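You operate a simulated robot arm through the tools that you are given. There is no shell and no other tool. Be economical: measure what you need, move in short steps, check, and stop when the job is done.

Carry out the task below with a simulated two-armed robot. There is one attempt and no reset: what you move stays moved.

## Task
Pick up the blue filter cartridge with one hand, pass it to the other hand and put it on the top of the blue table.

Only the result counts: the job must be done as asked and must still hold three seconds after the hand-in. Knocking over, shifting, dropping, spilling or breaking anything else fails it.

## Robot
Two 7-joint arms with two-finger parallel grippers on one trunk, on a base that drives. Base frame: it is fixed to the floor where the robot stands at the start and does not move with it; the origin is under the middle of the robot, x ahead of it, y to its left, z up; the surface under the hand at the start is at about z = 800. Readings come in mm, rad, newtons and seconds.
The left shoulder is at the start at [110, 169, 1410], the right one opposite. With the tool pointing down near the work surface each hand reaches from about 420 to 740 mm from the robot's upright axis, wherever it stands, measured 20 degrees to its own side. Places, roughly: blue filter cartridge (6x6x13 cm) [700, 200, 1600]; top of the blue table [700, 200, 800]. Payload 1.57 kg a hand.
Tool frame (each hand has its own): the origin (TCP) lies between the finger pads and is the grasp point; the fingertips stand 30 mm ahead of it; z points along the fingers, y is the line along which they close. The gripper opens to 80 mm. The fingers are 17 mm wide and 12 mm thick; the gripper's body (40 by 82 mm) begins 80 mm behind the TCP.
Orientation is told as [roll, pitch, yaw] about the base's x, y, z axes, in that order, counted from this pose: with the fingers straight down and closing along the base's y, the tool's x points along the base's -x, its y along +y and its z along -z.

## Interface
- The arms move only by the tool apply_moves. It takes "left_plan", "right_plan" or both (then of equal length, played together; a hand with none holds still); each is a list of rows, each a list of 7 numbers: the shift along the base's x, y, z in units of 100 mm (1.0 is 100 mm), then the turn, a rotation vector about the base's x, y, z in units of 120 degrees (1.0 is 120 degrees), then the opening in per cent of the stroke, from 0 (shut) to 100 (fully open). In form: [[dx, dy, dz, wx, wy, wz, gripper], ...]. A call has 1 to 12 rows; each row is the pose to reach, as a shift and turn from the pose commanded when the call began. A call with a number of a shift or a turn outside -1 to 1 is refused whole. Rows are played at 5 a second. More than 50 mm and 0.15 rad between two rows, or a gripper value outside its range, and nothing of the call is played. Where a pose cannot be reached the arm comes as near as it can. A force on the tool above 40 N (or 10 N above the force at the start of the call, whichever is more), or a blocked arm, ends the call early, and 0.2 s more pass. Each finger travels about 72 mm/s and halts on what it meets, pressing with about 43 N; the grip force reading is that of the motor and also rises with nothing between the fingers. The clock runs only during rows and for 0.2 s after the last one: add rows that repeat a pose to give the fingers time. The reply holds the time, the measured pose of the TCP, the force on the tool along the base axes, the opening and the grip force, in the units named above and with some noise, with the torque about the TCP (base axes, N m) and any sound that the robot's microphone picked up, and new pictures: "show" is both (left out), scene, wrist or none (wrist: the cameras of the hands that moved).
- Cameras (640 x 400 px; columns grow to the right, rows downward): "scene" is now at [180, 6.2, 1606]; the picture's right is [0.12, -0.99, 0.00], its down [-0.51, -0.06, -0.86] and it looks along [0.85, 0.10, -0.51] (base axes); focal length 214 px, centre (320, 200). "left" rides on the left gripper at [72, 7, -122] in its tool frame; the picture's right is [-0.09, 1.00, 0.00], its down [-0.84, -0.08, -0.54] and it looks along [-0.54, -0.05, 0.84] (tool axes); focal length 238 px, centre (320, 200). "right" rides on the right gripper at [72, -7, -122] in its tool frame; the picture's right is [0.09, 1.00, 0.00], its down [-0.84, 0.08, -0.54] and it looks along [-0.54, 0.05, 0.84] (tool axes); focal length 238 px, centre (320, 200). There is no depth. A picture from a camera that has moved, and an enlarged one, comes with that camera's place and axes in the base frame and with its lens. The place of the scene camera against the robot may be out by one fixed shift of up to 25 mm in any direction.
- slide_trunk(by): slides the trunk up (or, below 0, down) by that many mm; the arms and the scene camera ride with it, the base frame stays. It gives what a move gives, with no picture.
- roll_base(legs): drives the robot by 1 to 6 legs, each [ahead, left, turn to the left] in mm, mm and rad, along the robot's own axes; the way and the turn of a leg run together, so that a leg with both is an arc; at most 1500 mm and 3.142 rad a leg. The arms and the cameras ride along, it lands a little off, and it stops where it bumps. It gives what a move gives, and a new picture of the scene camera.
- aim_head(pan, tilt): turns the head with the scene camera to pan (to the left, within 1.501 rad either way) and tilt (down, from -0.506 to 1.204), counted from straight ahead of the robot. It gives what a move gives, and a new picture of the scene camera.
- zoom(camera, box): a new picture of the part [left, top, right, bottom] of that camera's present view, enlarged. The clock stands still meanwhile.
- finish_job(): hands the job in; it is judged then, once.

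Go step by step. Nothing tells you exact positions but the pictures and the camera data: compare them with the known pose of the tool, close in by small moves and look again before you grip or let go. The budget is 120 turns and 260 pictures, counting those below and the enlarged ones. Unless the task says otherwise, let go and move clear before handing in, and close with one line.

The tools are called after ">>>" as a command line: name --argument value ..., lists and objects as JSON in quotes. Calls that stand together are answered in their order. apply_moves: Moves the arms, as the interface text tells. Its arguments: {"type":"object","properties":{"left_plan":{"type":"array","items":{"type":"array","items":{"type":"number"}}},"right_plan":{"type":"array","items":{"type":"array","items":{"type":"number"}}},"show":{"type":"string","enum":["both","scene","wrist","none"]}},"required":[]} The other tools are called the same way: slide_trunk (by) slides the trunk up or down; roll_base (legs) drives the base; aim_head (pan, tilt) turns the head that bears the scene camera; zoom (camera, box) takes an enlarged picture of a part of a camera's view; finish_job () hands the job in.

At the start:

```text
time: 0.0
left_tcp_pos: [637.8, 316.3, 1149.8]
left_tcp_rot: [-0.002, -0.002, 0.0]
left_wrist_force: [0.2, -0.2, -0.7]
left_torque: [0.0, 0.02, 0.01]
left_gripper_width: 80.0
left_grasp_force: 0.0
right_tcp_pos: [650.9, -286.4, 1149.6]
right_tcp_rot: [0.0, 0.0, 0.0]
right_wrist_force: [-1.4, 0.0, -0.2]
right_torque: [-0.01, -0.02, 0.01]
right_gripper_width: 80.0
right_grasp_force: 0.1
trunk travel left (down, up): [-724.0, 166.0]
robot x, y, heading: [1.6, -1.0, -0.002]
head pan, tilt: [0.115, 0.539]
```

scene: 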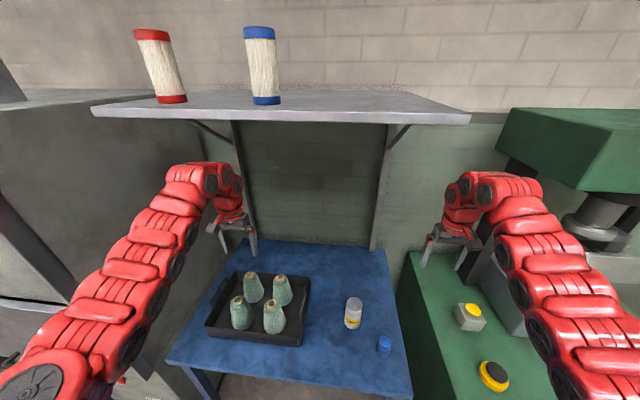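
right: 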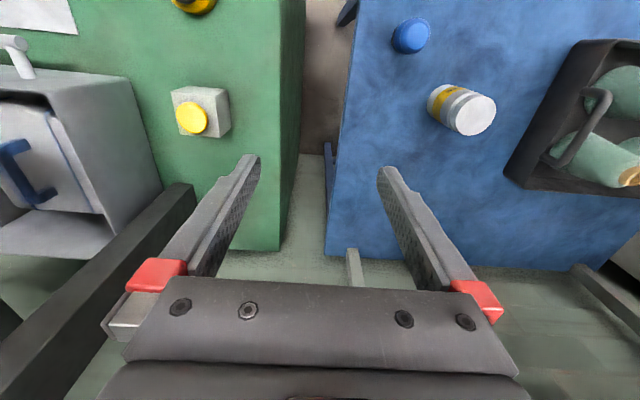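
left: 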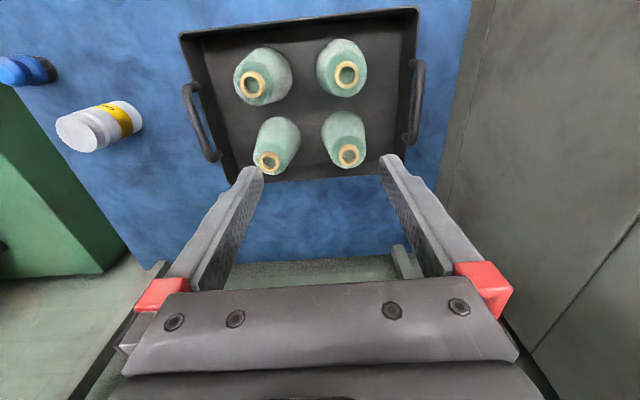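

I see the blue cartridge on the shelf at about x 700, y 190, z 1550–1680, with the shelf's front edge at about x 550. I'll back off first, so the arms can be raised clear of the shelf, and then raise the trunk.

>>> roll_base --legs '[[-250, 0, 0]]'

>>> slide_trunk --by 150

>>> aim_head --pan 0.25 --tilt 0.2

```text
time: 1.8
left_tcp_pos: [388.2, 317.7, 1149.1]
left_tcp_rot: [0.0, 0.0, 0.0]
left_wrist_force: [0.4, -0.8, -0.5]
left_torque: [-0.02, 0.02, 0.01]
left_gripper_width: 80.1
left_grasp_force: 0.2
right_tcp_pos: [402.1, -285.7, 1148.4]
right_tcp_rot: [0.0, 0.003, 0.001]
right_wrist_force: [-0.5, 0.0, -0.5]
right_torque: [0.02, 0.0, 0.0]
right_gripper_width: 80.0
right_grasp_force: 0.1
trunk travel left (down, up): [-724.0, 166.0]
robot x, y, heading: [-253.1, 2.8, 0.006]
head pan, tilt: [0.115, 0.539]
camera scene: at [-68.9, 6.3, 1605.9], right [0.12, -0.99, 0.0], down [-0.51, -0.06, -0.86], along [0.85, 0.1, -0.51], focal length 214 px, centre (320, 200)
```

scene: 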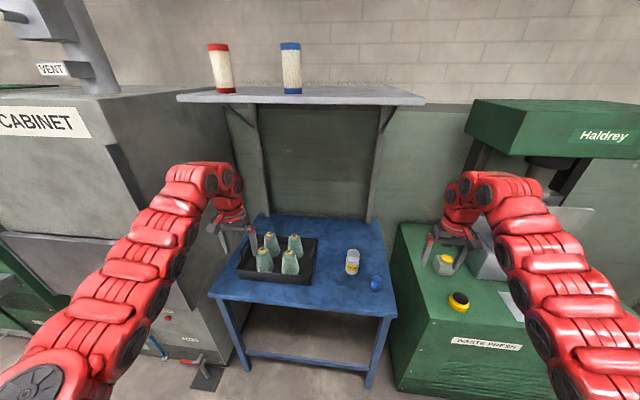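

```text
time: 3.6
left_tcp_pos: [386.4, 316.4, 1300.5]
left_tcp_rot: [-0.001, -0.001, 0.001]
left_wrist_force: [0.5, -1.3, 0.3]
left_torque: [0.04, 0.04, -0.01]
left_gripper_width: 80.1
left_grasp_force: 0.1
right_tcp_pos: [402.6, -286.1, 1300.3]
right_tcp_rot: [0.0, 0.0, 0.0]
right_wrist_force: [0.2, 0.2, 0.3]
right_torque: [0.01, 0.02, 0.0]
right_gripper_width: 79.9
right_grasp_force: 0.0
trunk travel left (down, up): [-874.0, 16.0]
robot x, y, heading: [-250.0, -0.1, 0.0]
head pan, tilt: [0.115, 0.539]
```

```text
time: 4.4
left_tcp_pos: [387.9, 316.4, 1299.6]
left_tcp_rot: [0.002, 0.0, 0.0]
left_wrist_force: [0.6, -0.1, -0.2]
left_torque: [-0.03, -0.01, 0.02]
left_gripper_width: 80.1
left_grasp_force: 0.1
right_tcp_pos: [402.0, -285.8, 1300.9]
right_tcp_rot: [-0.001, 0.0, 0.001]
right_wrist_force: [-0.1, 0.4, 0.1]
right_torque: [0.0, 0.01, 0.0]
right_gripper_width: 79.6
right_grasp_force: 0.0
trunk travel left (down, up): [-874.0, 16.0]
robot x, y, heading: [-249.7, -0.2, 0.002]
head pan, tilt: [0.25, 0.201]
camera scene: at [-68.8, 18.9, 1787.2], right [0.25, -0.97, 0.0], down [-0.19, -0.05, -0.98], along [0.95, 0.24, -0.2], focal length 214 px, centre (320, 200)
```

scene: 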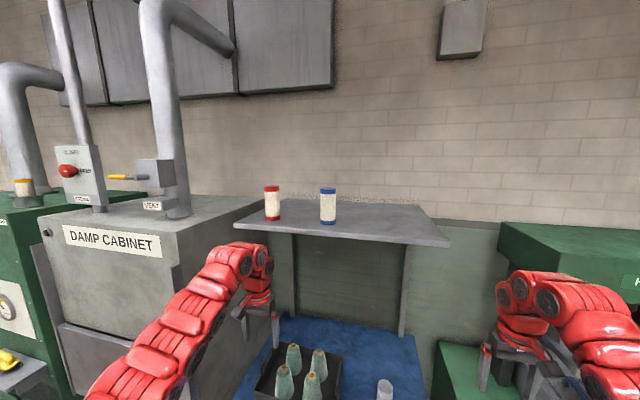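

The scene now shows the shelf from above. I'll zoom in to measure the cartridge and the shelf edge.

>>> zoom --camera "scene" --box '[220, 165, 460, 315]'

>>> apply_moves --left_plan '[[0, -0.05, 0.1, 0, -0.07, 0, 100], [0, -0.1, 0.3, 0, -0.14, 0, 100], [0, -0.2, 0.4, 0, -0.21, 0, 100], [0, -0.3, 0.5, 0, -0.28, 0, 100], [0, -0.4, 0.6, 0, -0.35, 0, 100], [0, -0.5, 0.7, 0, -0.42, 0, 100], [0, -0.6, 0.8, 0, -0.49, 0, 100], [0, -0.7, 0.9, 0, -0.56, 0, 100], [0, -0.8, 1, 0, -0.63, 0, 100], [0, -0.9, 1, 0, -0.69, 0, 100], [0, -1, 1, 0, -0.75, 0, 100]]'

```text
2.67 times, centred on (340, 240) of scene
camera zoom: at [-68.8, 18.9, 1787.2], right [0.25, -0.97, 0.0], down [-0.19, -0.05, -0.98], along [0.95, 0.24, -0.2], focal length 572 px, centre (267, 93)
```

zoom: 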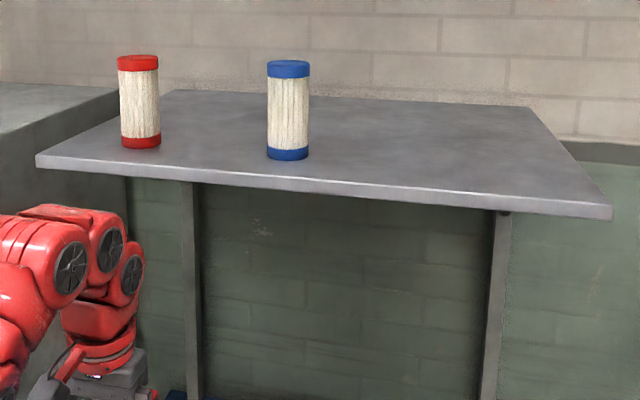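

```text
time: 6.8
left_tcp_pos: [416.7, 290.6, 1435.2]
left_tcp_rot: [0.068, -1.416, 0.054]
left_wrist_force: [1.1, 0.3, -1.1]
left_torque: [0.0, -0.01, -0.06]
left_gripper_width: 80.0
left_grasp_force: 0.0
left hand out of reach, approached as far as the arm can: row 2, 3, 4, 5, 8, 9, 10, 11
right_tcp_pos: [403.9, -284.6, 1298.7]
right_tcp_rot: [-0.002, 0.003, 0.002]
right_wrist_force: [0.3, 0.1, 0.0]
right_torque: [-0.04, -0.01, 0.02]
right_gripper_width: 80.0
right_grasp_force: 0.0
trunk travel left (down, up): [-874.0, 16.0]
robot x, y, heading: [-250.9, -3.3, 0.005]
head pan, tilt: [0.25, 0.201]
camera scene: at [-67.2, 20.5, 1786.8], right [0.25, -0.97, 0.0], down [-0.19, -0.05, -0.98], along [0.95, 0.24, -0.2], focal length 214 px, centre (320, 200)
camera left: at [287.7, 281.8, 1382.5], right [-0.11, 0.99, 0.1], down [-0.39, -0.14, 0.91], along [0.91, 0.06, 0.4], focal length 238 px, centre (320, 200)
```

scene: 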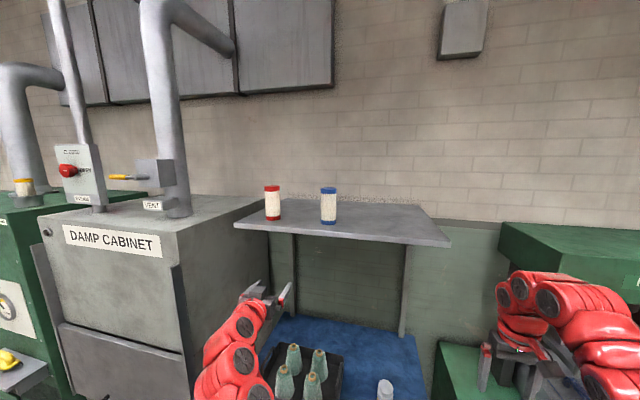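
left: 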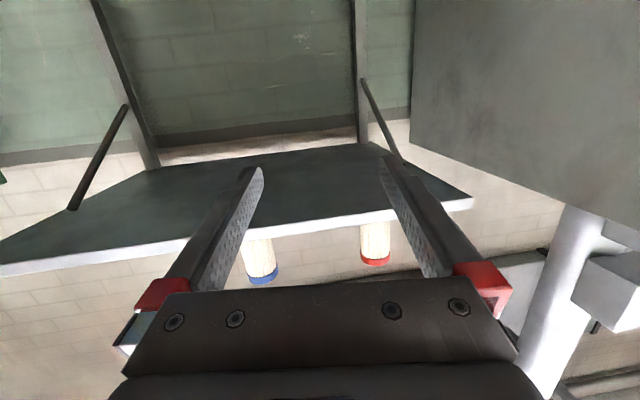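

The arm reached roughly the forward-pointing pose. I'll move it up into a comfortable region in front of the shelf and tip it slightly downward.

>>> apply_moves --left_plan '[[0.3, 0, 0.35, 0, 0.02, 0, 100], [0.5, 0, 0.7, 0, 0.05, 0, 100], [0.7, 0, 1, 0, 0.1, 0, 100], [0.7, 0, 1, 0, 0.12, 0, 100]]'

```text
time: 7.8
left_tcp_pos: [486.7, 288.1, 1536.9]
left_tcp_rot: [0.104, -1.166, 0.016]
left_wrist_force: [0.4, 0.1, 0.7]
left_torque: [-0.02, -0.03, 0.03]
left_gripper_width: 80.0
left_grasp_force: 0.1
right_tcp_pos: [402.6, -286.7, 1299.7]
right_tcp_rot: [0.002, 0.0, 0.0]
right_wrist_force: [0.6, -0.5, -0.3]
right_torque: [0.01, -0.03, -0.01]
right_gripper_width: 79.9
right_grasp_force: 0.0
trunk travel left (down, up): [-874.0, 16.0]
robot x, y, heading: [-251.2, 3.9, 0.001]
head pan, tilt: [0.25, 0.201]
camera scene: at [-69.1, 18.4, 1787.3], right [0.25, -0.97, 0.0], down [-0.19, -0.05, -0.98], along [0.95, 0.24, -0.2], focal length 214 px, centre (320, 200)
camera left: at [348.2, 278.8, 1518.5], right [-0.08, 0.99, 0.13], down [-0.16, -0.14, 0.98], along [0.98, 0.06, 0.17], focal length 238 px, centre (320, 200)
```

scene: 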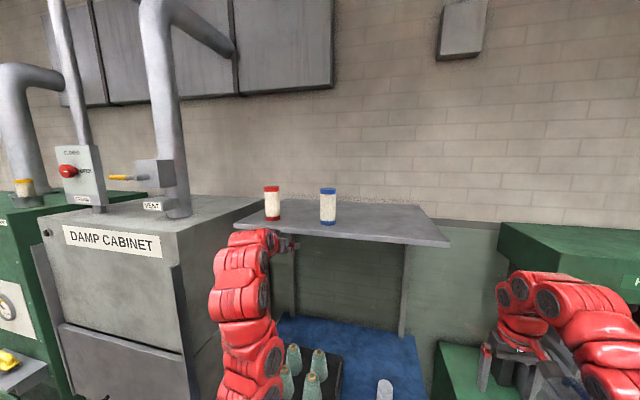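
left: 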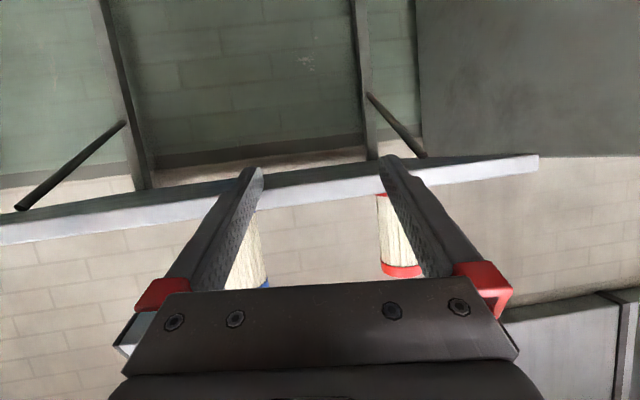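

Relative moves start from the reached pose. I'll line up at y≈190 and z≈1635, remove the roll, and hold about x 490 in front of the cartridge.

>>> apply_moves --left_plan '[[0, -0.2, 0.33, -0.005, -0.005, -0.015, 100], [0, -0.45, 0.66, -0.01, -0.01, -0.03, 100], [0, -0.7, 0.95, -0.018, -0.016, -0.045, 100], [0, -0.97, 1, -0.018, -0.016, -0.053, 100], [0, -0.97, 1, -0.018, -0.016, -0.053, 100]]'

```text
time: 9.0
left_tcp_pos: [486.6, 190.8, 1637.4]
left_tcp_rot: [0.0, -1.2, 0.002]
left_wrist_force: [0.0, -0.5, 0.5]
left_torque: [-0.03, 0.03, -0.01]
left_gripper_width: 80.3
left_grasp_force: 0.0
right_tcp_pos: [401.4, -285.5, 1299.1]
right_tcp_rot: [0.0, 0.0, 0.002]
right_wrist_force: [0.4, 0.2, 0.2]
right_torque: [-0.01, 0.02, 0.02]
right_gripper_width: 79.8
right_grasp_force: 0.0
trunk travel left (down, up): [-874.0, 16.0]
robot x, y, heading: [-250.1, -1.0, 0.001]
head pan, tilt: [0.25, 0.201]
camera scene: at [-68.9, 19.3, 1787.3], right [0.25, -0.97, 0.0], down [-0.19, -0.05, -0.98], along [0.95, 0.24, -0.2], focal length 214 px, centre (320, 200)
camera left: at [349.2, 196.2, 1613.9], right [0.03, 1.0, 0.09], down [-0.2, -0.08, 0.98], along [0.98, -0.05, 0.2], focal length 238 px, centre (320, 200)
```

scene: 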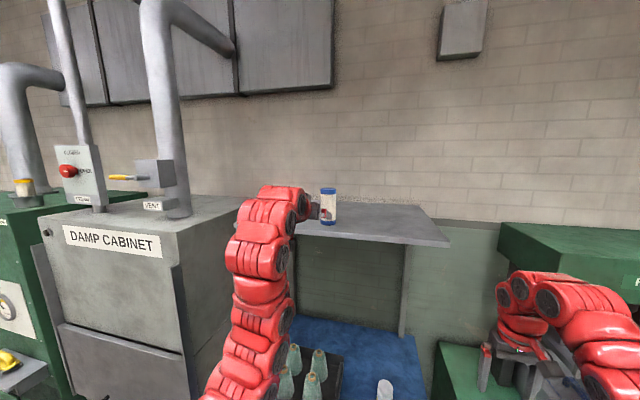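
left: 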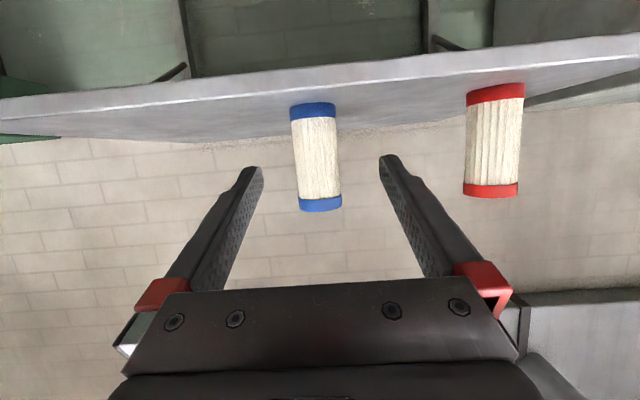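

From the wrist picture, the cartridge's axis is at about x 676, y 180, with its bottom at z≈1558 and its top at z≈1688. I'll align first and approach halfway.

>>> apply_moves --left_plan '[[0, -0.11, -0.1, 0, 0, 0, 100], [0.25, -0.11, -0.2, 0, 0, 0, 100], [0.5, -0.11, -0.2, 0, 0, 0, 100], [0.75, -0.11, -0.2, 0, 0, 0, 100], [0.95, -0.11, -0.2, 0, 0, 0, 100], [0.95, -0.11, -0.2, 0, 0, 0, 100]]'

```text
time: 10.4
left_tcp_pos: [582.5, 180.4, 1617.4]
left_tcp_rot: [-0.001, -1.201, 0.001]
left_wrist_force: [0.1, 0.2, -0.2]
left_torque: [0.03, -0.02, 0.03]
left_gripper_width: 80.1
left_grasp_force: 0.0
right_tcp_pos: [401.3, -285.0, 1300.6]
right_tcp_rot: [-0.003, -0.001, 0.002]
right_wrist_force: [-0.2, -0.6, -0.2]
right_torque: [-0.03, 0.02, -0.02]
right_gripper_width: 79.9
right_grasp_force: 0.0
trunk travel left (down, up): [-874.0, 16.0]
robot x, y, heading: [-248.3, 0.9, 0.007]
head pan, tilt: [0.25, 0.201]
camera scene: at [-69.1, 19.3, 1787.3], right [0.25, -0.97, 0.0], down [-0.19, -0.05, -0.98], along [0.95, 0.24, -0.2], focal length 214 px, centre (320, 200)
camera left: at [444.5, 185.8, 1593.3], right [0.03, 1.0, 0.09], down [-0.2, -0.08, 0.98], along [0.98, -0.05, 0.2], focal length 238 px, centre (320, 200)
```

scene: 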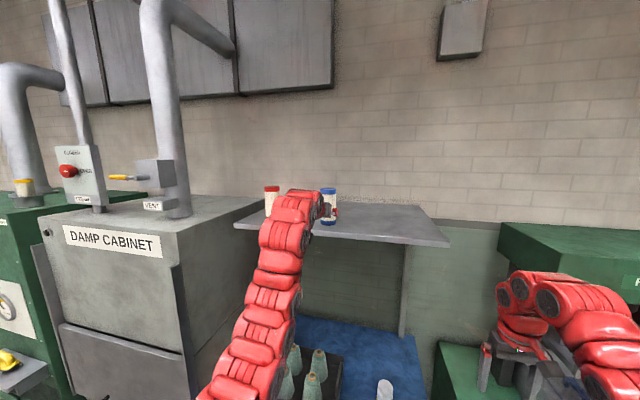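
left: 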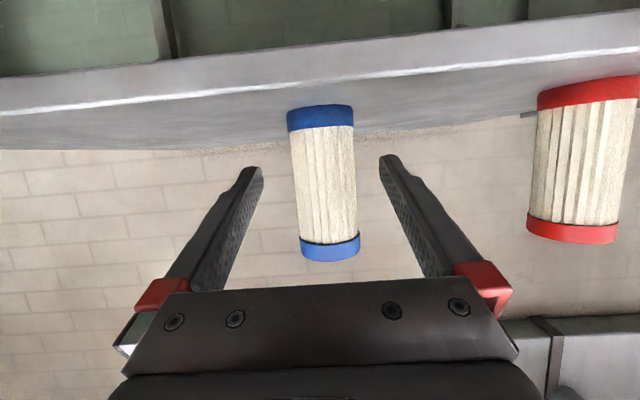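

Alignment is good, with the cartridge centre at y≈180 and x≈675. I'll go forward the last 92 mm.

>>> apply_moves --left_plan '[[0.25, 0, 0, 0, 0, 0, 100], [0.5, 0, 0, 0, 0, 0, 100], [0.7, 0, 0, 0, 0, 0, 100], [0.85, 0, 0, 0, 0, 0, 100], [0.92, 0, 0, 0, 0, 0, 100], [0.92, 0, 0, 0, 0, 0, 100]]' --show "wrist"

```text
time: 11.8
left_tcp_pos: [631.9, 181.4, 1616.0]
left_tcp_rot: [0.002, -1.199, 0.0]
left_wrist_force: [0.6, -0.1, -0.5]
left_torque: [0.01, 0.06, 0.03]
left_gripper_width: 79.7
left_grasp_force: 0.1
left hand out of reach, approached as far as the arm can: row 3, 4, 5, 6
right_tcp_pos: [401.4, -285.9, 1299.7]
right_tcp_rot: [-0.002, 0.001, 0.001]
right_wrist_force: [-0.4, 0.0, 0.2]
right_torque: [-0.03, 0.0, 0.0]
right_gripper_width: 80.2
right_grasp_force: 0.0
trunk travel left (down, up): [-874.0, 16.0]
robot x, y, heading: [-247.9, -0.2, -0.001]
head pan, tilt: [0.25, 0.201]
camera left: at [493.5, 186.2, 1592.6], right [0.03, 1.0, 0.09], down [-0.2, -0.08, 0.98], along [0.98, -0.05, 0.2], focal length 238 px, centre (320, 200)
```

left: 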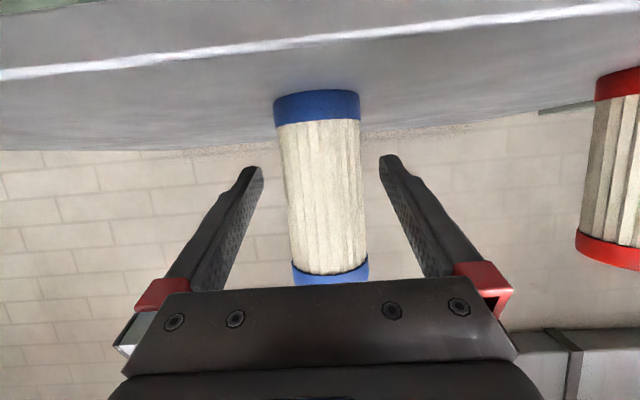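

The arm is at its reach limit, still 43 mm short and well aligned, so I'll drive the base forward by that amount.

>>> roll_base --legs '[[42, 0, 0]]'

>>> zoom --camera "left" --box '[0, 0, 640, 400]'

```text
time: 12.7
left_tcp_pos: [661.9, 181.1, 1622.9]
left_tcp_rot: [0.002, -1.208, 0.002]
left_wrist_force: [-1.7, 0.1, -0.3]
left_torque: [-0.01, 0.0, 0.03]
left_gripper_width: 80.2
left_grasp_force: 0.1
right_tcp_pos: [433.4, -286.0, 1304.5]
right_tcp_rot: [0.0, -0.008, -0.002]
right_wrist_force: [-1.1, 0.1, 0.6]
right_torque: [-0.02, -0.08, 0.01]
right_gripper_width: 80.3
right_grasp_force: 0.1
trunk travel left (down, up): [-874.0, 16.0]
robot x, y, heading: [-206.7, -1.7, 0.003]
head pan, tilt: [0.25, 0.201]
camera scene: at [-39.2, 19.1, 1788.6], right [0.25, -0.97, 0.0], down [-0.19, -0.05, -0.98], along [0.95, 0.24, -0.19], focal length 214 px, centre (320, 200)
```

scene: 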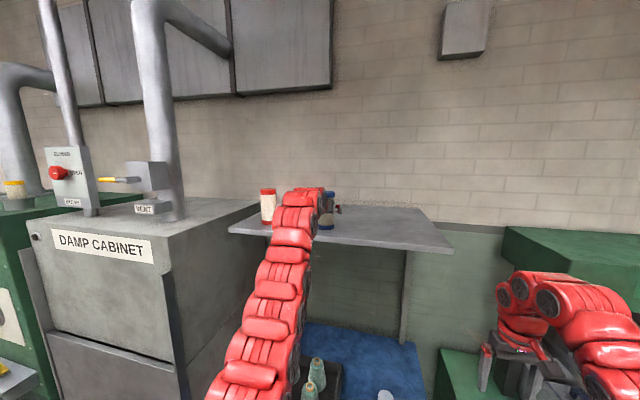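

```text
1.00 times, centred on (320, 200) of left (not enlarged: the box is as wide or as high as the picture)
camera zoom: at [524.5, 186.7, 1598.1], right [0.03, 1.0, 0.09], down [-0.21, -0.08, 0.97], along [0.98, -0.05, 0.21], focal length 238 px, centre (320, 200)
```

zoom: 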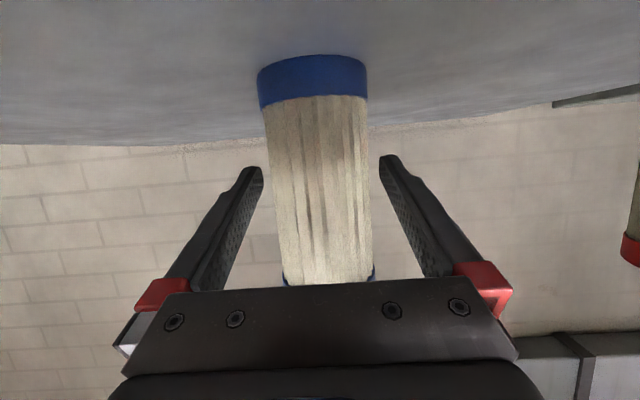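

The body is still settling after the drive. I'll hold still briefly and re-read the pose.

>>> apply_moves --left_plan '[[0, 0, 0, 0, 0, 0, 100], [0, 0, 0, 0, 0, 0, 100]]' --show "wrist"

```text
time: 13.3
left_tcp_pos: [667.7, 181.8, 1619.1]
left_tcp_rot: [0.002, -1.204, 0.001]
left_wrist_force: [-0.3, -0.4, -0.7]
left_torque: [0.01, 0.03, -0.01]
left_gripper_width: 79.9
left_grasp_force: 0.0
right_tcp_pos: [438.8, -286.9, 1301.4]
right_tcp_rot: [0.0, -0.003, 0.0]
right_wrist_force: [0.0, -0.2, 0.2]
right_torque: [-0.03, -0.06, -0.01]
right_gripper_width: 80.2
right_grasp_force: 0.0
trunk travel left (down, up): [-874.0, 16.0]
robot x, y, heading: [-213.9, 1.2, -0.001]
head pan, tilt: [0.25, 0.201]
camera left: at [529.9, 186.7, 1595.4], right [0.03, 1.0, 0.09], down [-0.21, -0.08, 0.98], along [0.98, -0.05, 0.2], focal length 238 px, centre (320, 200)
```

left: 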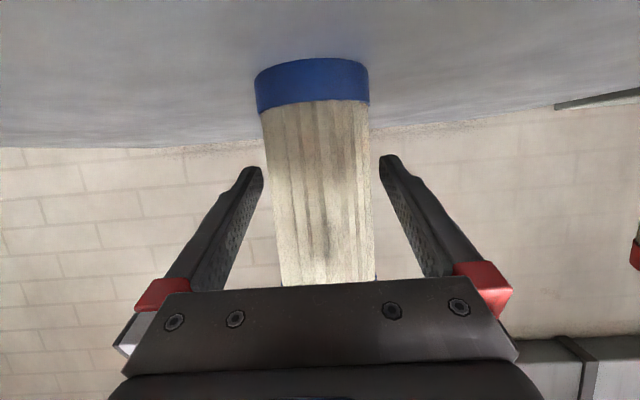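

The cartridge sits centred between the fingers, with the TCP about 7 mm short of its axis. I'll close the left gripper.

>>> apply_moves --left_plan '[[0, 0, 0, 0, 0, 0, 80], [0, 0, 0, 0, 0, 0, 40], [0, 0, 0, 0, 0, 0, 40], [0, 0, 0, 0, 0, 0, 40]]' --show "wrist"

```text
time: 14.3
left_tcp_pos: [673.2, 181.4, 1615.1]
left_tcp_rot: [0.002, -1.2, 0.002]
left_wrist_force: [-0.4, -0.5, -1.1]
left_torque: [-0.02, -0.02, 0.0]
left_gripper_width: 56.9
left_grasp_force: 42.9
right_tcp_pos: [443.1, -285.3, 1298.8]
right_tcp_rot: [0.0, -0.001, -0.001]
right_wrist_force: [-0.3, 0.3, -0.5]
right_torque: [-0.01, -0.02, 0.01]
right_gripper_width: 80.2
right_grasp_force: 0.0
trunk travel left (down, up): [-874.0, 16.0]
robot x, y, heading: [-207.4, 1.3, 0.003]
head pan, tilt: [0.25, 0.201]
camera left: at [535.1, 186.6, 1592.6], right [0.03, 1.0, 0.09], down [-0.2, -0.08, 0.98], along [0.98, -0.05, 0.2], focal length 238 px, centre (320, 200)
```

left: 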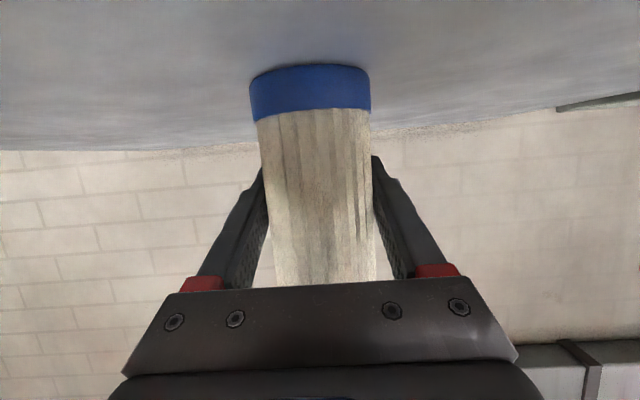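

It's gripped (57 mm wide, 43 N). I'll lift it with the trunk first, then raise it and pull back with the arm.

>>> slide_trunk --by 15

>>> apply_moves --left_plan '[[-0.1, 0, 0.2, 0, 0, 0, 40], [-0.3, 0, 0.35, 0, 0, 0, 40], [-0.6, 0, 0.35, 0, 0, 0, 40], [-0.95, 0, 0.35, 0, 0, 0, 40]]'

```text
time: 14.9
left_tcp_pos: [671.2, 182.3, 1631.6]
left_tcp_rot: [0.002, -1.2, 0.0]
left_wrist_force: [-0.8, -0.3, -1.5]
left_torque: [-0.01, -0.03, 0.0]
left_gripper_width: 56.4
left_grasp_force: 42.9
right_tcp_pos: [442.6, -285.4, 1315.8]
right_tcp_rot: [-0.001, 0.0, 0.001]
right_wrist_force: [0.2, -0.6, -1.4]
right_torque: [0.03, -0.01, 0.0]
right_gripper_width: 80.3
right_grasp_force: 0.0
trunk travel left (down, up): [-889.0, 1.0]
robot x, y, heading: [-208.6, -3.6, 0.004]
head pan, tilt: [0.25, 0.201]
```

```text
time: 15.9
left_tcp_pos: [576.5, 181.1, 1667.0]
left_tcp_rot: [0.001, -1.201, 0.002]
left_wrist_force: [0.7, -0.1, -2.1]
left_torque: [-0.02, 0.02, 0.01]
left_gripper_width: 56.4
left_grasp_force: 42.6
left hand out of reach, approached as far as the arm can: row 1, 2
right_tcp_pos: [444.2, -285.8, 1314.8]
right_tcp_rot: [-0.001, -0.001, -0.001]
right_wrist_force: [-0.2, 0.3, -0.7]
right_torque: [0.01, -0.03, 0.01]
right_gripper_width: 80.0
right_grasp_force: 0.0
trunk travel left (down, up): [-889.0, 1.0]
robot x, y, heading: [-208.2, 0.4, 0.001]
head pan, tilt: [0.25, 0.201]
camera scene: at [-28.6, 19.3, 1802.4], right [0.25, -0.97, 0.0], down [-0.19, -0.05, -0.98], along [0.95, 0.24, -0.2], focal length 214 px, centre (320, 200)
camera left: at [439.3, 187.1, 1642.5], right [0.03, 1.0, 0.09], down [-0.2, -0.08, 0.98], along [0.98, -0.05, 0.2], focal length 238 px, centre (320, 200)
```

scene: 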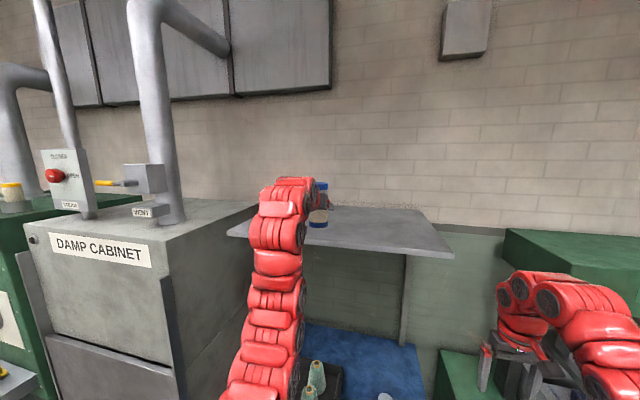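
left: 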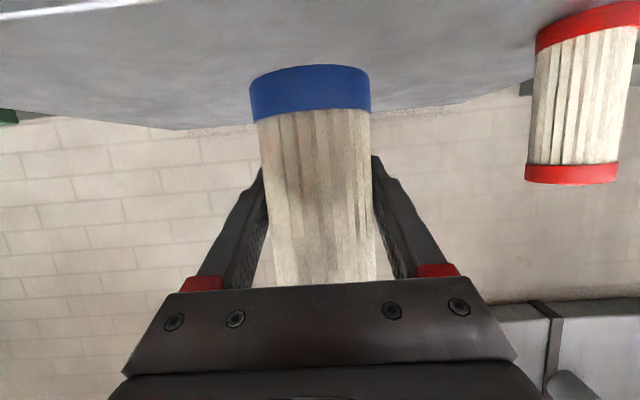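

The cartridge is held securely. I'll back away from the shelf into free space and aim the head at the hand-over area.

>>> roll_base --legs '[[-300, 0, 0]]'

>>> aim_head --pan 0.0 --tilt 0.3

>>> apply_moves --right_plan '[[0.05, 0, 0.1, 0, -0.07, 0, 100], [0.15, 0, 0.25, 0, -0.14, 0, 100], [0.25, 0, 0.4, 0, -0.21, 0, 100], [0.35, 0, 0.55, 0, -0.28, 0, 100], [0.45, 0, 0.7, 0, -0.35, 0, 100], [0.55, 0, 0.85, 0, -0.42, 0, 100], [0.6, 0, 1, 0, -0.48, 0, 100]]' --show "scene"

```text
time: 18.0
left_tcp_pos: [280.5, 181.9, 1665.0]
left_tcp_rot: [0.002, -1.198, 0.002]
left_wrist_force: [-0.3, -0.4, -1.4]
left_torque: [0.03, -0.05, 0.03]
left_gripper_width: 56.6
left_grasp_force: 42.6
right_tcp_pos: [144.7, -284.6, 1313.8]
right_tcp_rot: [0.001, 0.001, 0.001]
right_wrist_force: [0.2, 0.0, -0.3]
right_torque: [0.02, 0.0, -0.04]
right_gripper_width: 79.9
right_grasp_force: 0.1
trunk travel left (down, up): [-889.0, 1.0]
robot x, y, heading: [-507.1, -0.3, 0.002]
head pan, tilt: [0.25, 0.201]
camera scene: at [-324.8, 18.5, 1801.9], right [0.25, -0.97, 0.0], down [-0.2, -0.05, -0.98], along [0.95, 0.24, -0.2], focal length 214 px, centre (320, 200)
```

scene: 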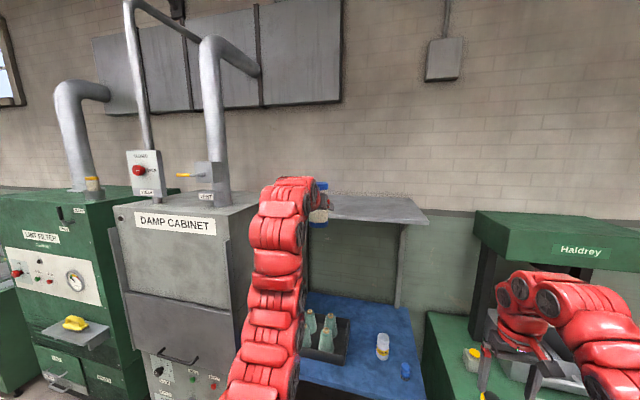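

```text
time: 18.7
left_tcp_pos: [275.6, 182.2, 1666.3]
left_tcp_rot: [0.001, -1.2, 0.002]
left_wrist_force: [-0.8, 0.1, -0.8]
left_torque: [-0.01, -0.06, -0.01]
left_gripper_width: 56.9
left_grasp_force: 42.4
right_tcp_pos: [143.0, -285.6, 1316.3]
right_tcp_rot: [0.0, 0.001, 0.001]
right_wrist_force: [-0.2, -0.5, 0.3]
right_torque: [0.0, -0.02, 0.03]
right_gripper_width: 80.3
right_grasp_force: 0.1
trunk travel left (down, up): [-889.0, 1.0]
robot x, y, heading: [-511.1, 0.1, 0.006]
head pan, tilt: [0.0, 0.3]
camera scene: at [-325.5, -4.4, 1793.1], right [0.0, -1.0, 0.0], down [-0.3, 0.0, -0.96], along [0.96, 0.0, -0.3], focal length 214 px, centre (320, 200)
```

scene: 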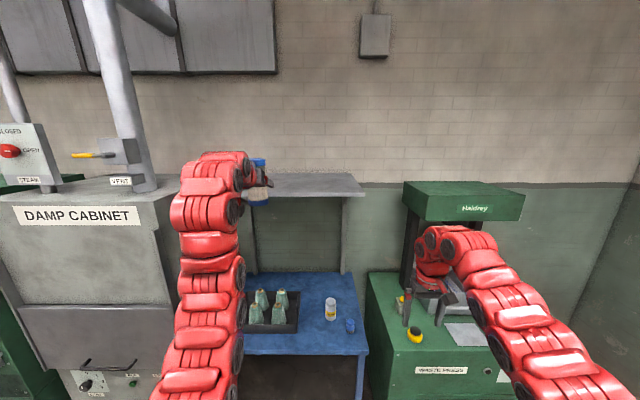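

```text
time: 20.3
left_tcp_pos: [280.1, 182.2, 1665.7]
left_tcp_rot: [0.001, -1.2, 0.002]
left_wrist_force: [-0.9, 0.2, -1.8]
left_torque: [-0.03, -0.03, -0.01]
left_gripper_width: 56.7
left_grasp_force: 43.2
right_tcp_pos: [203.9, -286.5, 1414.8]
right_tcp_rot: [-0.003, -1.007, 0.005]
right_wrist_force: [0.6, -0.5, 0.0]
right_torque: [-0.02, 0.0, 0.0]
right_gripper_width: 80.1
right_grasp_force: 0.1
right hand out of reach, approached as far as the arm can: row 3, 4, 5
trunk travel left (down, up): [-889.0, 1.0]
robot x, y, heading: [-511.4, 0.6, 0.002]
head pan, tilt: [0.0, 0.3]
camera scene: at [-323.5, -4.2, 1792.8], right [0.0, -1.0, 0.0], down [-0.3, 0.0, -0.95], along [0.95, 0.0, -0.3], focal length 214 px, centre (320, 200)
```

scene: 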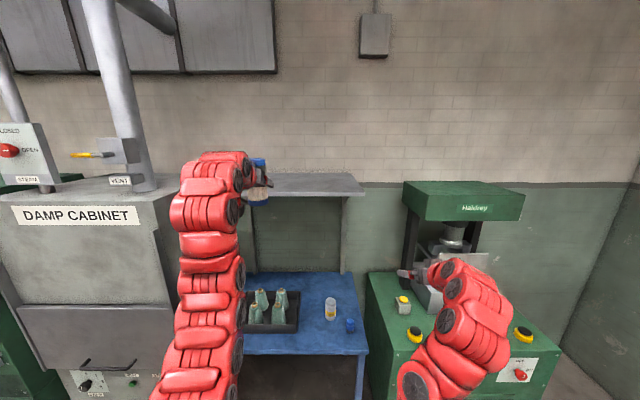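

Both hands are free of obstacles. I'll turn the left hand inward with the cartridge and raise the right hand while levelling it.

>>> apply_moves --left_plan '[[-0.1, -0.1, -0.07, 0, 0, -0.047, 40], [-0.2, -0.25, -0.15, 0, 0, -0.094, 40], [-0.3, -0.4, -0.22, 0, 0, -0.141, 40], [-0.45, -0.55, -0.3, 0, 0, -0.188, 40], [-0.55, -0.7, -0.37, 0, 0, -0.235, 40], [-0.65, -0.8, -0.45, 0, 0, -0.282, 40], [-0.75, -0.9, -0.52, 0, 0, -0.329, 40], [-0.85, -1.0, -0.6, 0, 0, -0.375, 40]]' --right_plan '[[0, 0, 0.12, 0, -0.012, 0, 100], [0, 0, 0.25, 0, -0.024, 0, 100], [0, 0, 0.37, 0, -0.036, 0, 100], [0, 0, 0.5, 0, -0.048, 0, 100], [0, 0, 0.62, 0, -0.06, 0, 100], [0, 0, 0.75, 0, -0.072, 0, 100], [0, 0, 0.87, 0, -0.084, 0, 100], [0, 0, 1.0, 0, -0.092, 0, 100]]' --show "scene"

```text
time: 22.1
left_tcp_pos: [192.4, 80.8, 1605.6]
left_tcp_rot: [0.0, -1.201, -0.78]
left_wrist_force: [-0.1, 0.5, -1.1]
left_torque: [-0.02, 0.0, 0.0]
left_gripper_width: 56.7
left_grasp_force: 42.9
right_tcp_pos: [203.1, -284.4, 1514.7]
right_tcp_rot: [-0.005, -1.199, 0.005]
right_wrist_force: [-0.4, 0.1, -0.4]
right_torque: [0.01, 0.02, 0.0]
right_gripper_width: 80.1
right_grasp_force: 0.0
trunk travel left (down, up): [-889.0, 1.0]
robot x, y, heading: [-507.9, -2.3, 0.002]
head pan, tilt: [0.0, 0.3]
camera scene: at [-324.4, -4.2, 1793.0], right [0.0, -1.0, 0.0], down [-0.3, 0.0, -0.96], along [0.96, 0.0, -0.3], focal length 214 px, centre (320, 200)
```

scene: 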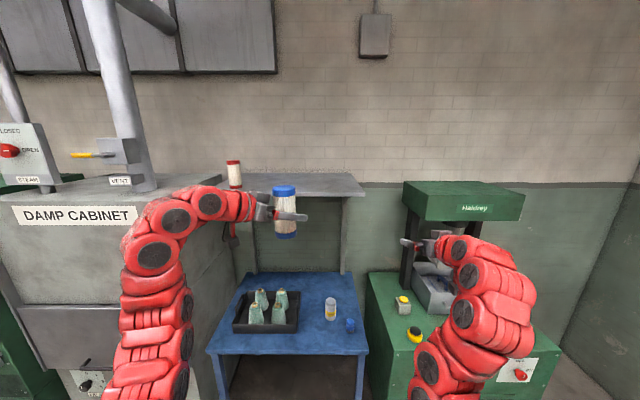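

The hand-over pose is forming well. I'll bring the cartridge toward the middle and yaw the right hand to point at it from the right.

>>> apply_moves --left_plan '[[0, -0.1, -0.1, 0, 0, 0, 40], [0, -0.2, -0.2, 0, 0, 0, 40], [0, -0.3, -0.3, 0, 0, 0, 40], [0, -0.4, -0.4, 0, 0, 0, 40], [0, -0.5, -0.4, 0, 0, 0, 40], [0, -0.6, -0.4, 0, 0, 0, 40], [0, -0.6, -0.4, 0, 0, 0, 40], [0, -0.6, -0.4, 0, 0, 0, 40]]' --right_plan '[[-0.12, 0, 0.12, 0, 0, 0.047, 100], [-0.25, 0, 0.25, 0, 0, 0.094, 100], [-0.37, 0.1, 0.37, 0, 0, 0.141, 100], [-0.5, 0.2, 0.5, 0, 0, 0.188, 100], [-0.62, 0.35, 0.62, 0, 0, 0.235, 100], [-0.75, 0.5, 0.75, 0, 0, 0.282, 100], [-0.87, 0.6, 0.87, 0, 0, 0.329, 100], [-1.0, 0.7, 1.0, 0, 0, 0.375, 100]]'

```text
time: 23.9
left_tcp_pos: [193.4, 22.4, 1565.8]
left_tcp_rot: [0.001, -1.201, -0.783]
left_wrist_force: [-0.3, -0.5, -1.5]
left_torque: [-0.01, 0.01, -0.01]
left_gripper_width: 56.6
left_grasp_force: 43.4
right_tcp_pos: [102.9, -214.7, 1614.0]
right_tcp_rot: [-0.003, -1.197, 0.788]
right_wrist_force: [-0.4, -0.2, 0.1]
right_torque: [0.03, -0.04, 0.0]
right_gripper_width: 79.9
right_grasp_force: 0.1
trunk travel left (down, up): [-889.0, 1.0]
robot x, y, heading: [-512.8, -0.9, 0.002]
head pan, tilt: [0.0, 0.3]
camera scene: at [-324.9, -4.5, 1793.0], right [0.0, -1.0, 0.0], down [-0.3, 0.0, -0.96], along [0.96, 0.0, -0.3], focal length 214 px, centre (320, 200)
camera right: at [8.2, -319.3, 1592.3], right [-0.73, 0.68, -0.09], down [-0.2, -0.09, 0.98], along [0.66, 0.73, 0.2], focal length 238 px, centre (320, 200)
camera left: at [100.7, 124.1, 1542.0], right [0.72, 0.68, 0.09], down [-0.2, 0.09, 0.98], along [0.66, -0.72, 0.2], focal length 238 px, centre (320, 200)
```

scene: 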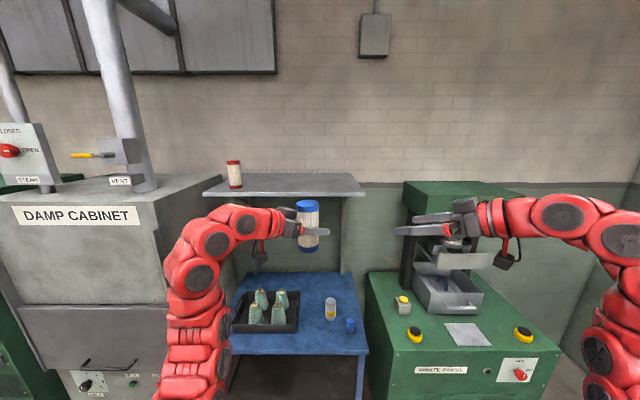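
right: 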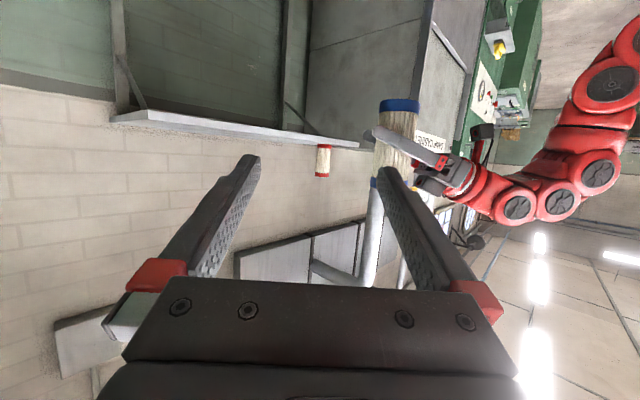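
left: 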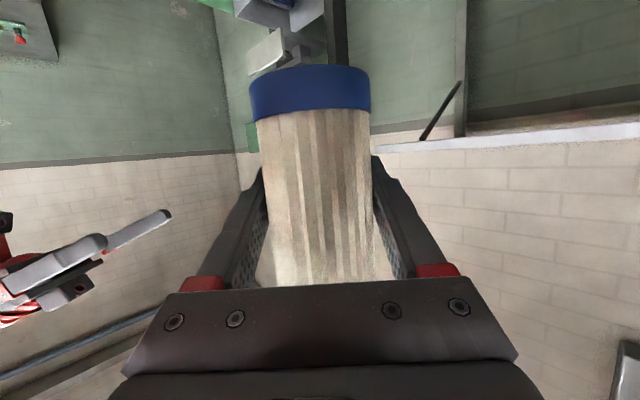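

The hands face each other. Before approaching I'll zoom in to measure how the cartridge sits relative to the right hand.

>>> zoom --camera "scene" --box '[240, 180, 400, 280]'

>>> zoom --camera "right" --box '[320, 80, 480, 180]'

```text
4.00 times, centred on (320, 230) of scene
camera zoom: at [-324.9, -4.5, 1793.0], right [0.0, -1.0, 0.0], down [-0.3, 0.0, -0.96], along [0.96, 0.0, -0.3], focal length 858 px, centre (320, 80)
```

zoom: 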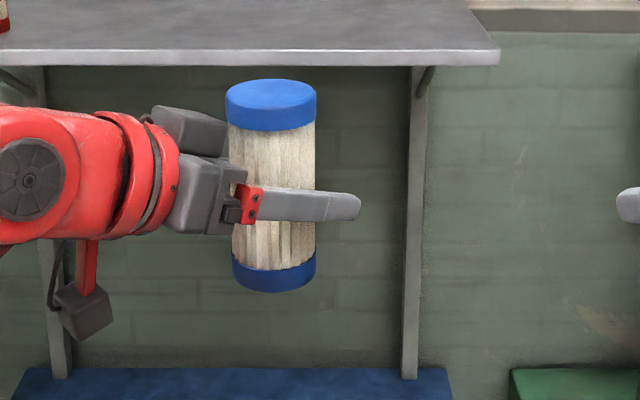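

```text
4.00 times, centred on (400, 130) of right
camera zoom: at [8.2, -319.3, 1592.3], right [-0.73, 0.68, -0.09], down [-0.2, -0.09, 0.98], along [0.66, 0.73, 0.2], focal length 953 px, centre (0, 480)
```

zoom: 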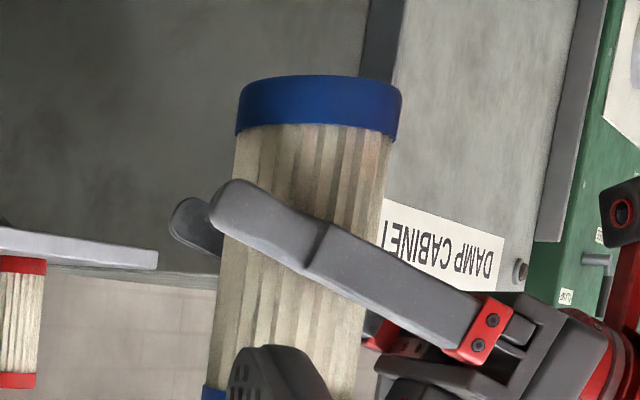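

The cartridge axis sits at about (182, 32), roughly 14 mm deeper in the left hand than I had assumed, with its top at z≈1637. I'll shift the right hand sideways onto its approach line and look again.

>>> apply_moves --right_plan '[[-0.17, 0.25, 0, 0, 0, 0, 100], [-0.34, 0.5, 0, 0, 0, 0, 100], [-0.5, 0.75, 0, 0, 0, 0, 100], [-0.67, 1.0, 0, 0, 0, 0, 100], [-0.67, 1.0, 0, 0, 0, 0, 100]]'

```text
time: 25.1
left_tcp_pos: [194.8, 22.9, 1563.6]
left_tcp_rot: [-0.004, -1.2, -0.778]
left_wrist_force: [0.6, 0.0, -2.0]
left_torque: [0.0, 0.04, -0.03]
left_gripper_width: 56.7
left_grasp_force: 43.1
right_tcp_pos: [45.4, -125.2, 1633.2]
right_tcp_rot: [0.028, -1.229, 0.761]
right_wrist_force: [-0.1, -0.3, -0.2]
right_torque: [-0.01, 0.0, 0.04]
right_gripper_width: 80.0
right_grasp_force: 0.0
right hand out of reach, approached as far as the arm can: row 4, 5
trunk travel left (down, up): [-889.0, 1.0]
robot x, y, heading: [-504.5, -1.5, 0.004]
head pan, tilt: [0.0, 0.3]
camera scene: at [-321.8, -3.6, 1792.7], right [0.0, -1.0, 0.0], down [-0.3, 0.0, -0.95], along [0.95, 0.0, -0.3], focal length 214 px, centre (320, 200)
camera right: at [-49.5, -229.1, 1605.5], right [-0.73, 0.68, -0.08], down [-0.21, -0.12, 0.97], along [0.65, 0.72, 0.23], focal length 238 px, centre (320, 200)
```

scene: 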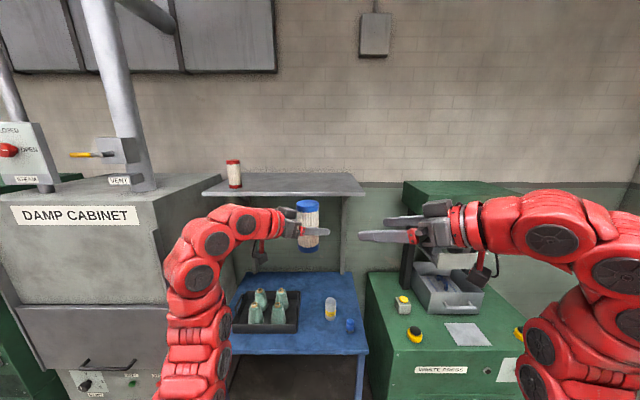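
right: 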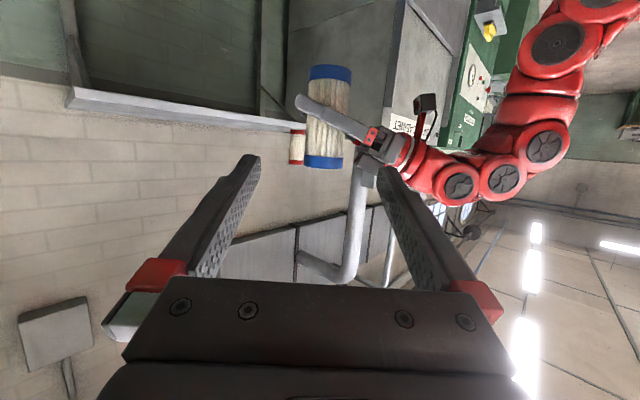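

The right-hand camera again puts the axis at about (182, 32) and the top at z≈1635. I'll move to a standoff 80 mm short of the axis at z 1613 and restore the orientation.

>>> apply_moves --right_plan '[[0.2, 0.25, -0.08, -0.004, 0.002, 0, 100], [0.4, 0.5, -0.15, -0.008, 0.004, 0, 100], [0.6, 0.75, -0.2, -0.013, 0.007, -0.001, 100], [0.8, 1.0, -0.2, -0.013, 0.007, -0.001, 100], [0.8, 1.0, -0.2, -0.013, 0.007, -0.001, 100]]'

```text
time: 26.3
left_tcp_pos: [194.3, 20.3, 1564.7]
left_tcp_rot: [0.003, -1.2, -0.783]
left_wrist_force: [-0.1, 0.0, -1.8]
left_torque: [0.01, -0.01, 0.0]
left_gripper_width: 56.7
left_grasp_force: 43.2
right_tcp_pos: [117.8, -14.6, 1595.4]
right_tcp_rot: [-0.026, -1.17, 0.807]
right_wrist_force: [0.2, -0.7, 0.5]
right_torque: [0.01, -0.01, -0.03]
right_gripper_width: 79.8
right_grasp_force: 0.1
trunk travel left (down, up): [-889.0, 1.0]
robot x, y, heading: [-506.0, -0.7, -0.001]
head pan, tilt: [0.0, 0.3]
camera scene: at [-324.3, -6.0, 1793.0], right [0.0, -1.0, 0.0], down [-0.3, 0.0, -0.96], along [0.96, 0.0, -0.3], focal length 214 px, centre (320, 200)
camera right: at [21.9, -120.5, 1577.0], right [-0.73, 0.68, -0.09], down [-0.18, -0.06, 0.98], along [0.66, 0.73, 0.17], focal length 238 px, centre (320, 200)
```

scene: 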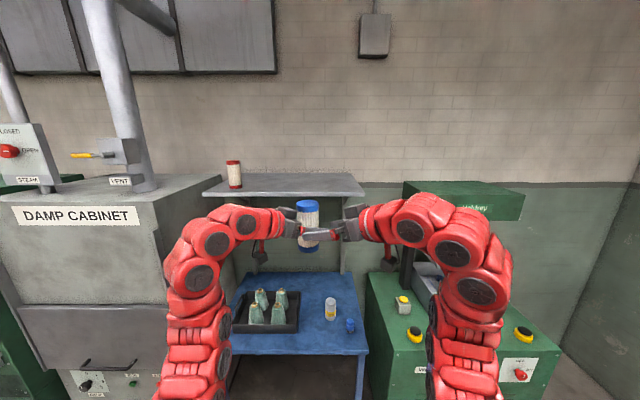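
right: 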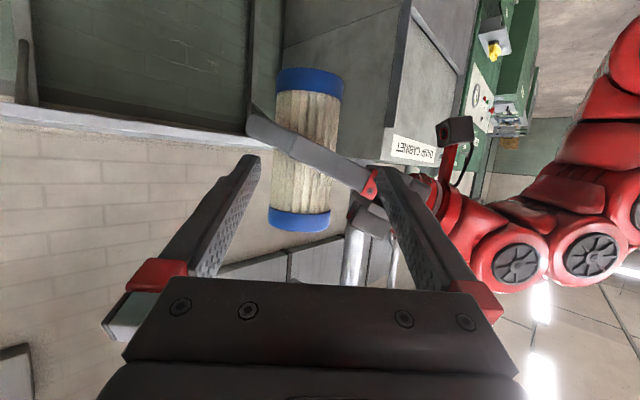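

The axis is confirmed at (182, 31). The right hand is 18 mm low and 13 mm off laterally, so I'll correct that while still at standoff.

>>> apply_moves --right_plan '[[0.0, -0.04, 0.1, 0.006, -0.003, 0, 100], [0.1, -0.04, 0.19, 0.013, -0.007, 0.001, 100], [0.15, -0.04, 0.19, 0.013, -0.007, 0.001, 100], [0.15, -0.04, 0.19, 0.013, -0.007, 0.001, 100]]'

>>> zoom --camera "scene" --box '[240, 180, 400, 280]'

```text
time: 27.3
left_tcp_pos: [193.7, 22.2, 1565.5]
left_tcp_rot: [0.001, -1.2, -0.782]
left_wrist_force: [-0.8, 0.8, -1.6]
left_torque: [0.02, -0.05, 0.02]
left_gripper_width: 56.5
left_grasp_force: 43.3
right_tcp_pos: [130.8, -18.9, 1613.8]
right_tcp_rot: [-0.004, -1.199, 0.79]
right_wrist_force: [-0.6, -0.2, 0.2]
right_torque: [-0.03, -0.02, 0.03]
right_gripper_width: 80.1
right_grasp_force: 0.0
trunk travel left (down, up): [-889.0, 1.0]
robot x, y, heading: [-505.7, 0.8, 0.001]
head pan, tilt: [0.0, 0.3]
camera scene: at [-324.7, -3.8, 1793.0], right [0.0, -1.0, 0.0], down [-0.3, 0.0, -0.96], along [0.96, 0.0, -0.3], focal length 214 px, centre (320, 200)
camera right: at [36.5, -123.1, 1591.5], right [-0.73, 0.68, -0.09], down [-0.2, -0.09, 0.98], along [0.66, 0.73, 0.2], focal length 238 px, centre (320, 200)
```

scene: 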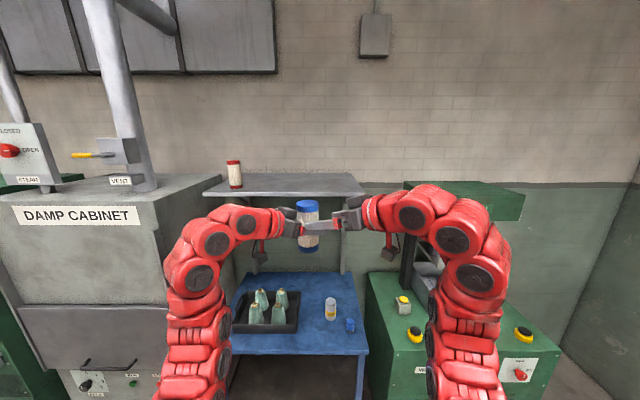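
right: 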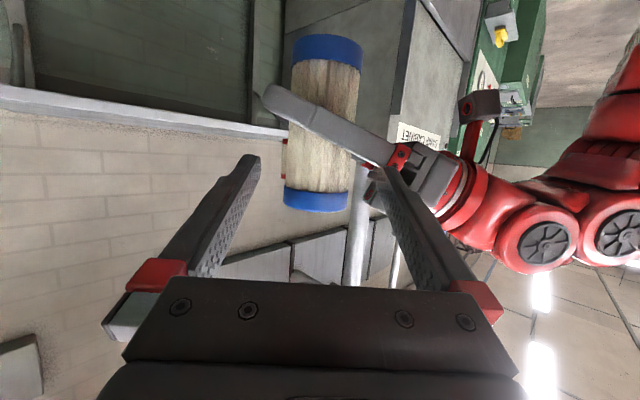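

```text
4.00 times, centred on (320, 230) of scene
camera zoom: at [-324.7, -3.8, 1793.0], right [0.0, -1.0, 0.0], down [-0.3, 0.0, -0.96], along [0.96, 0.0, -0.3], focal length 858 px, centre (320, 80)
```

zoom: 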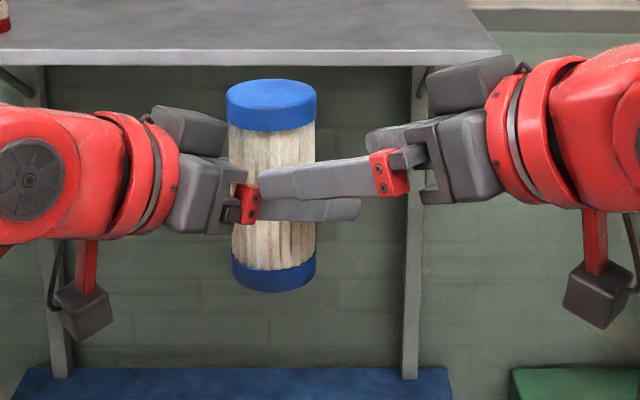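

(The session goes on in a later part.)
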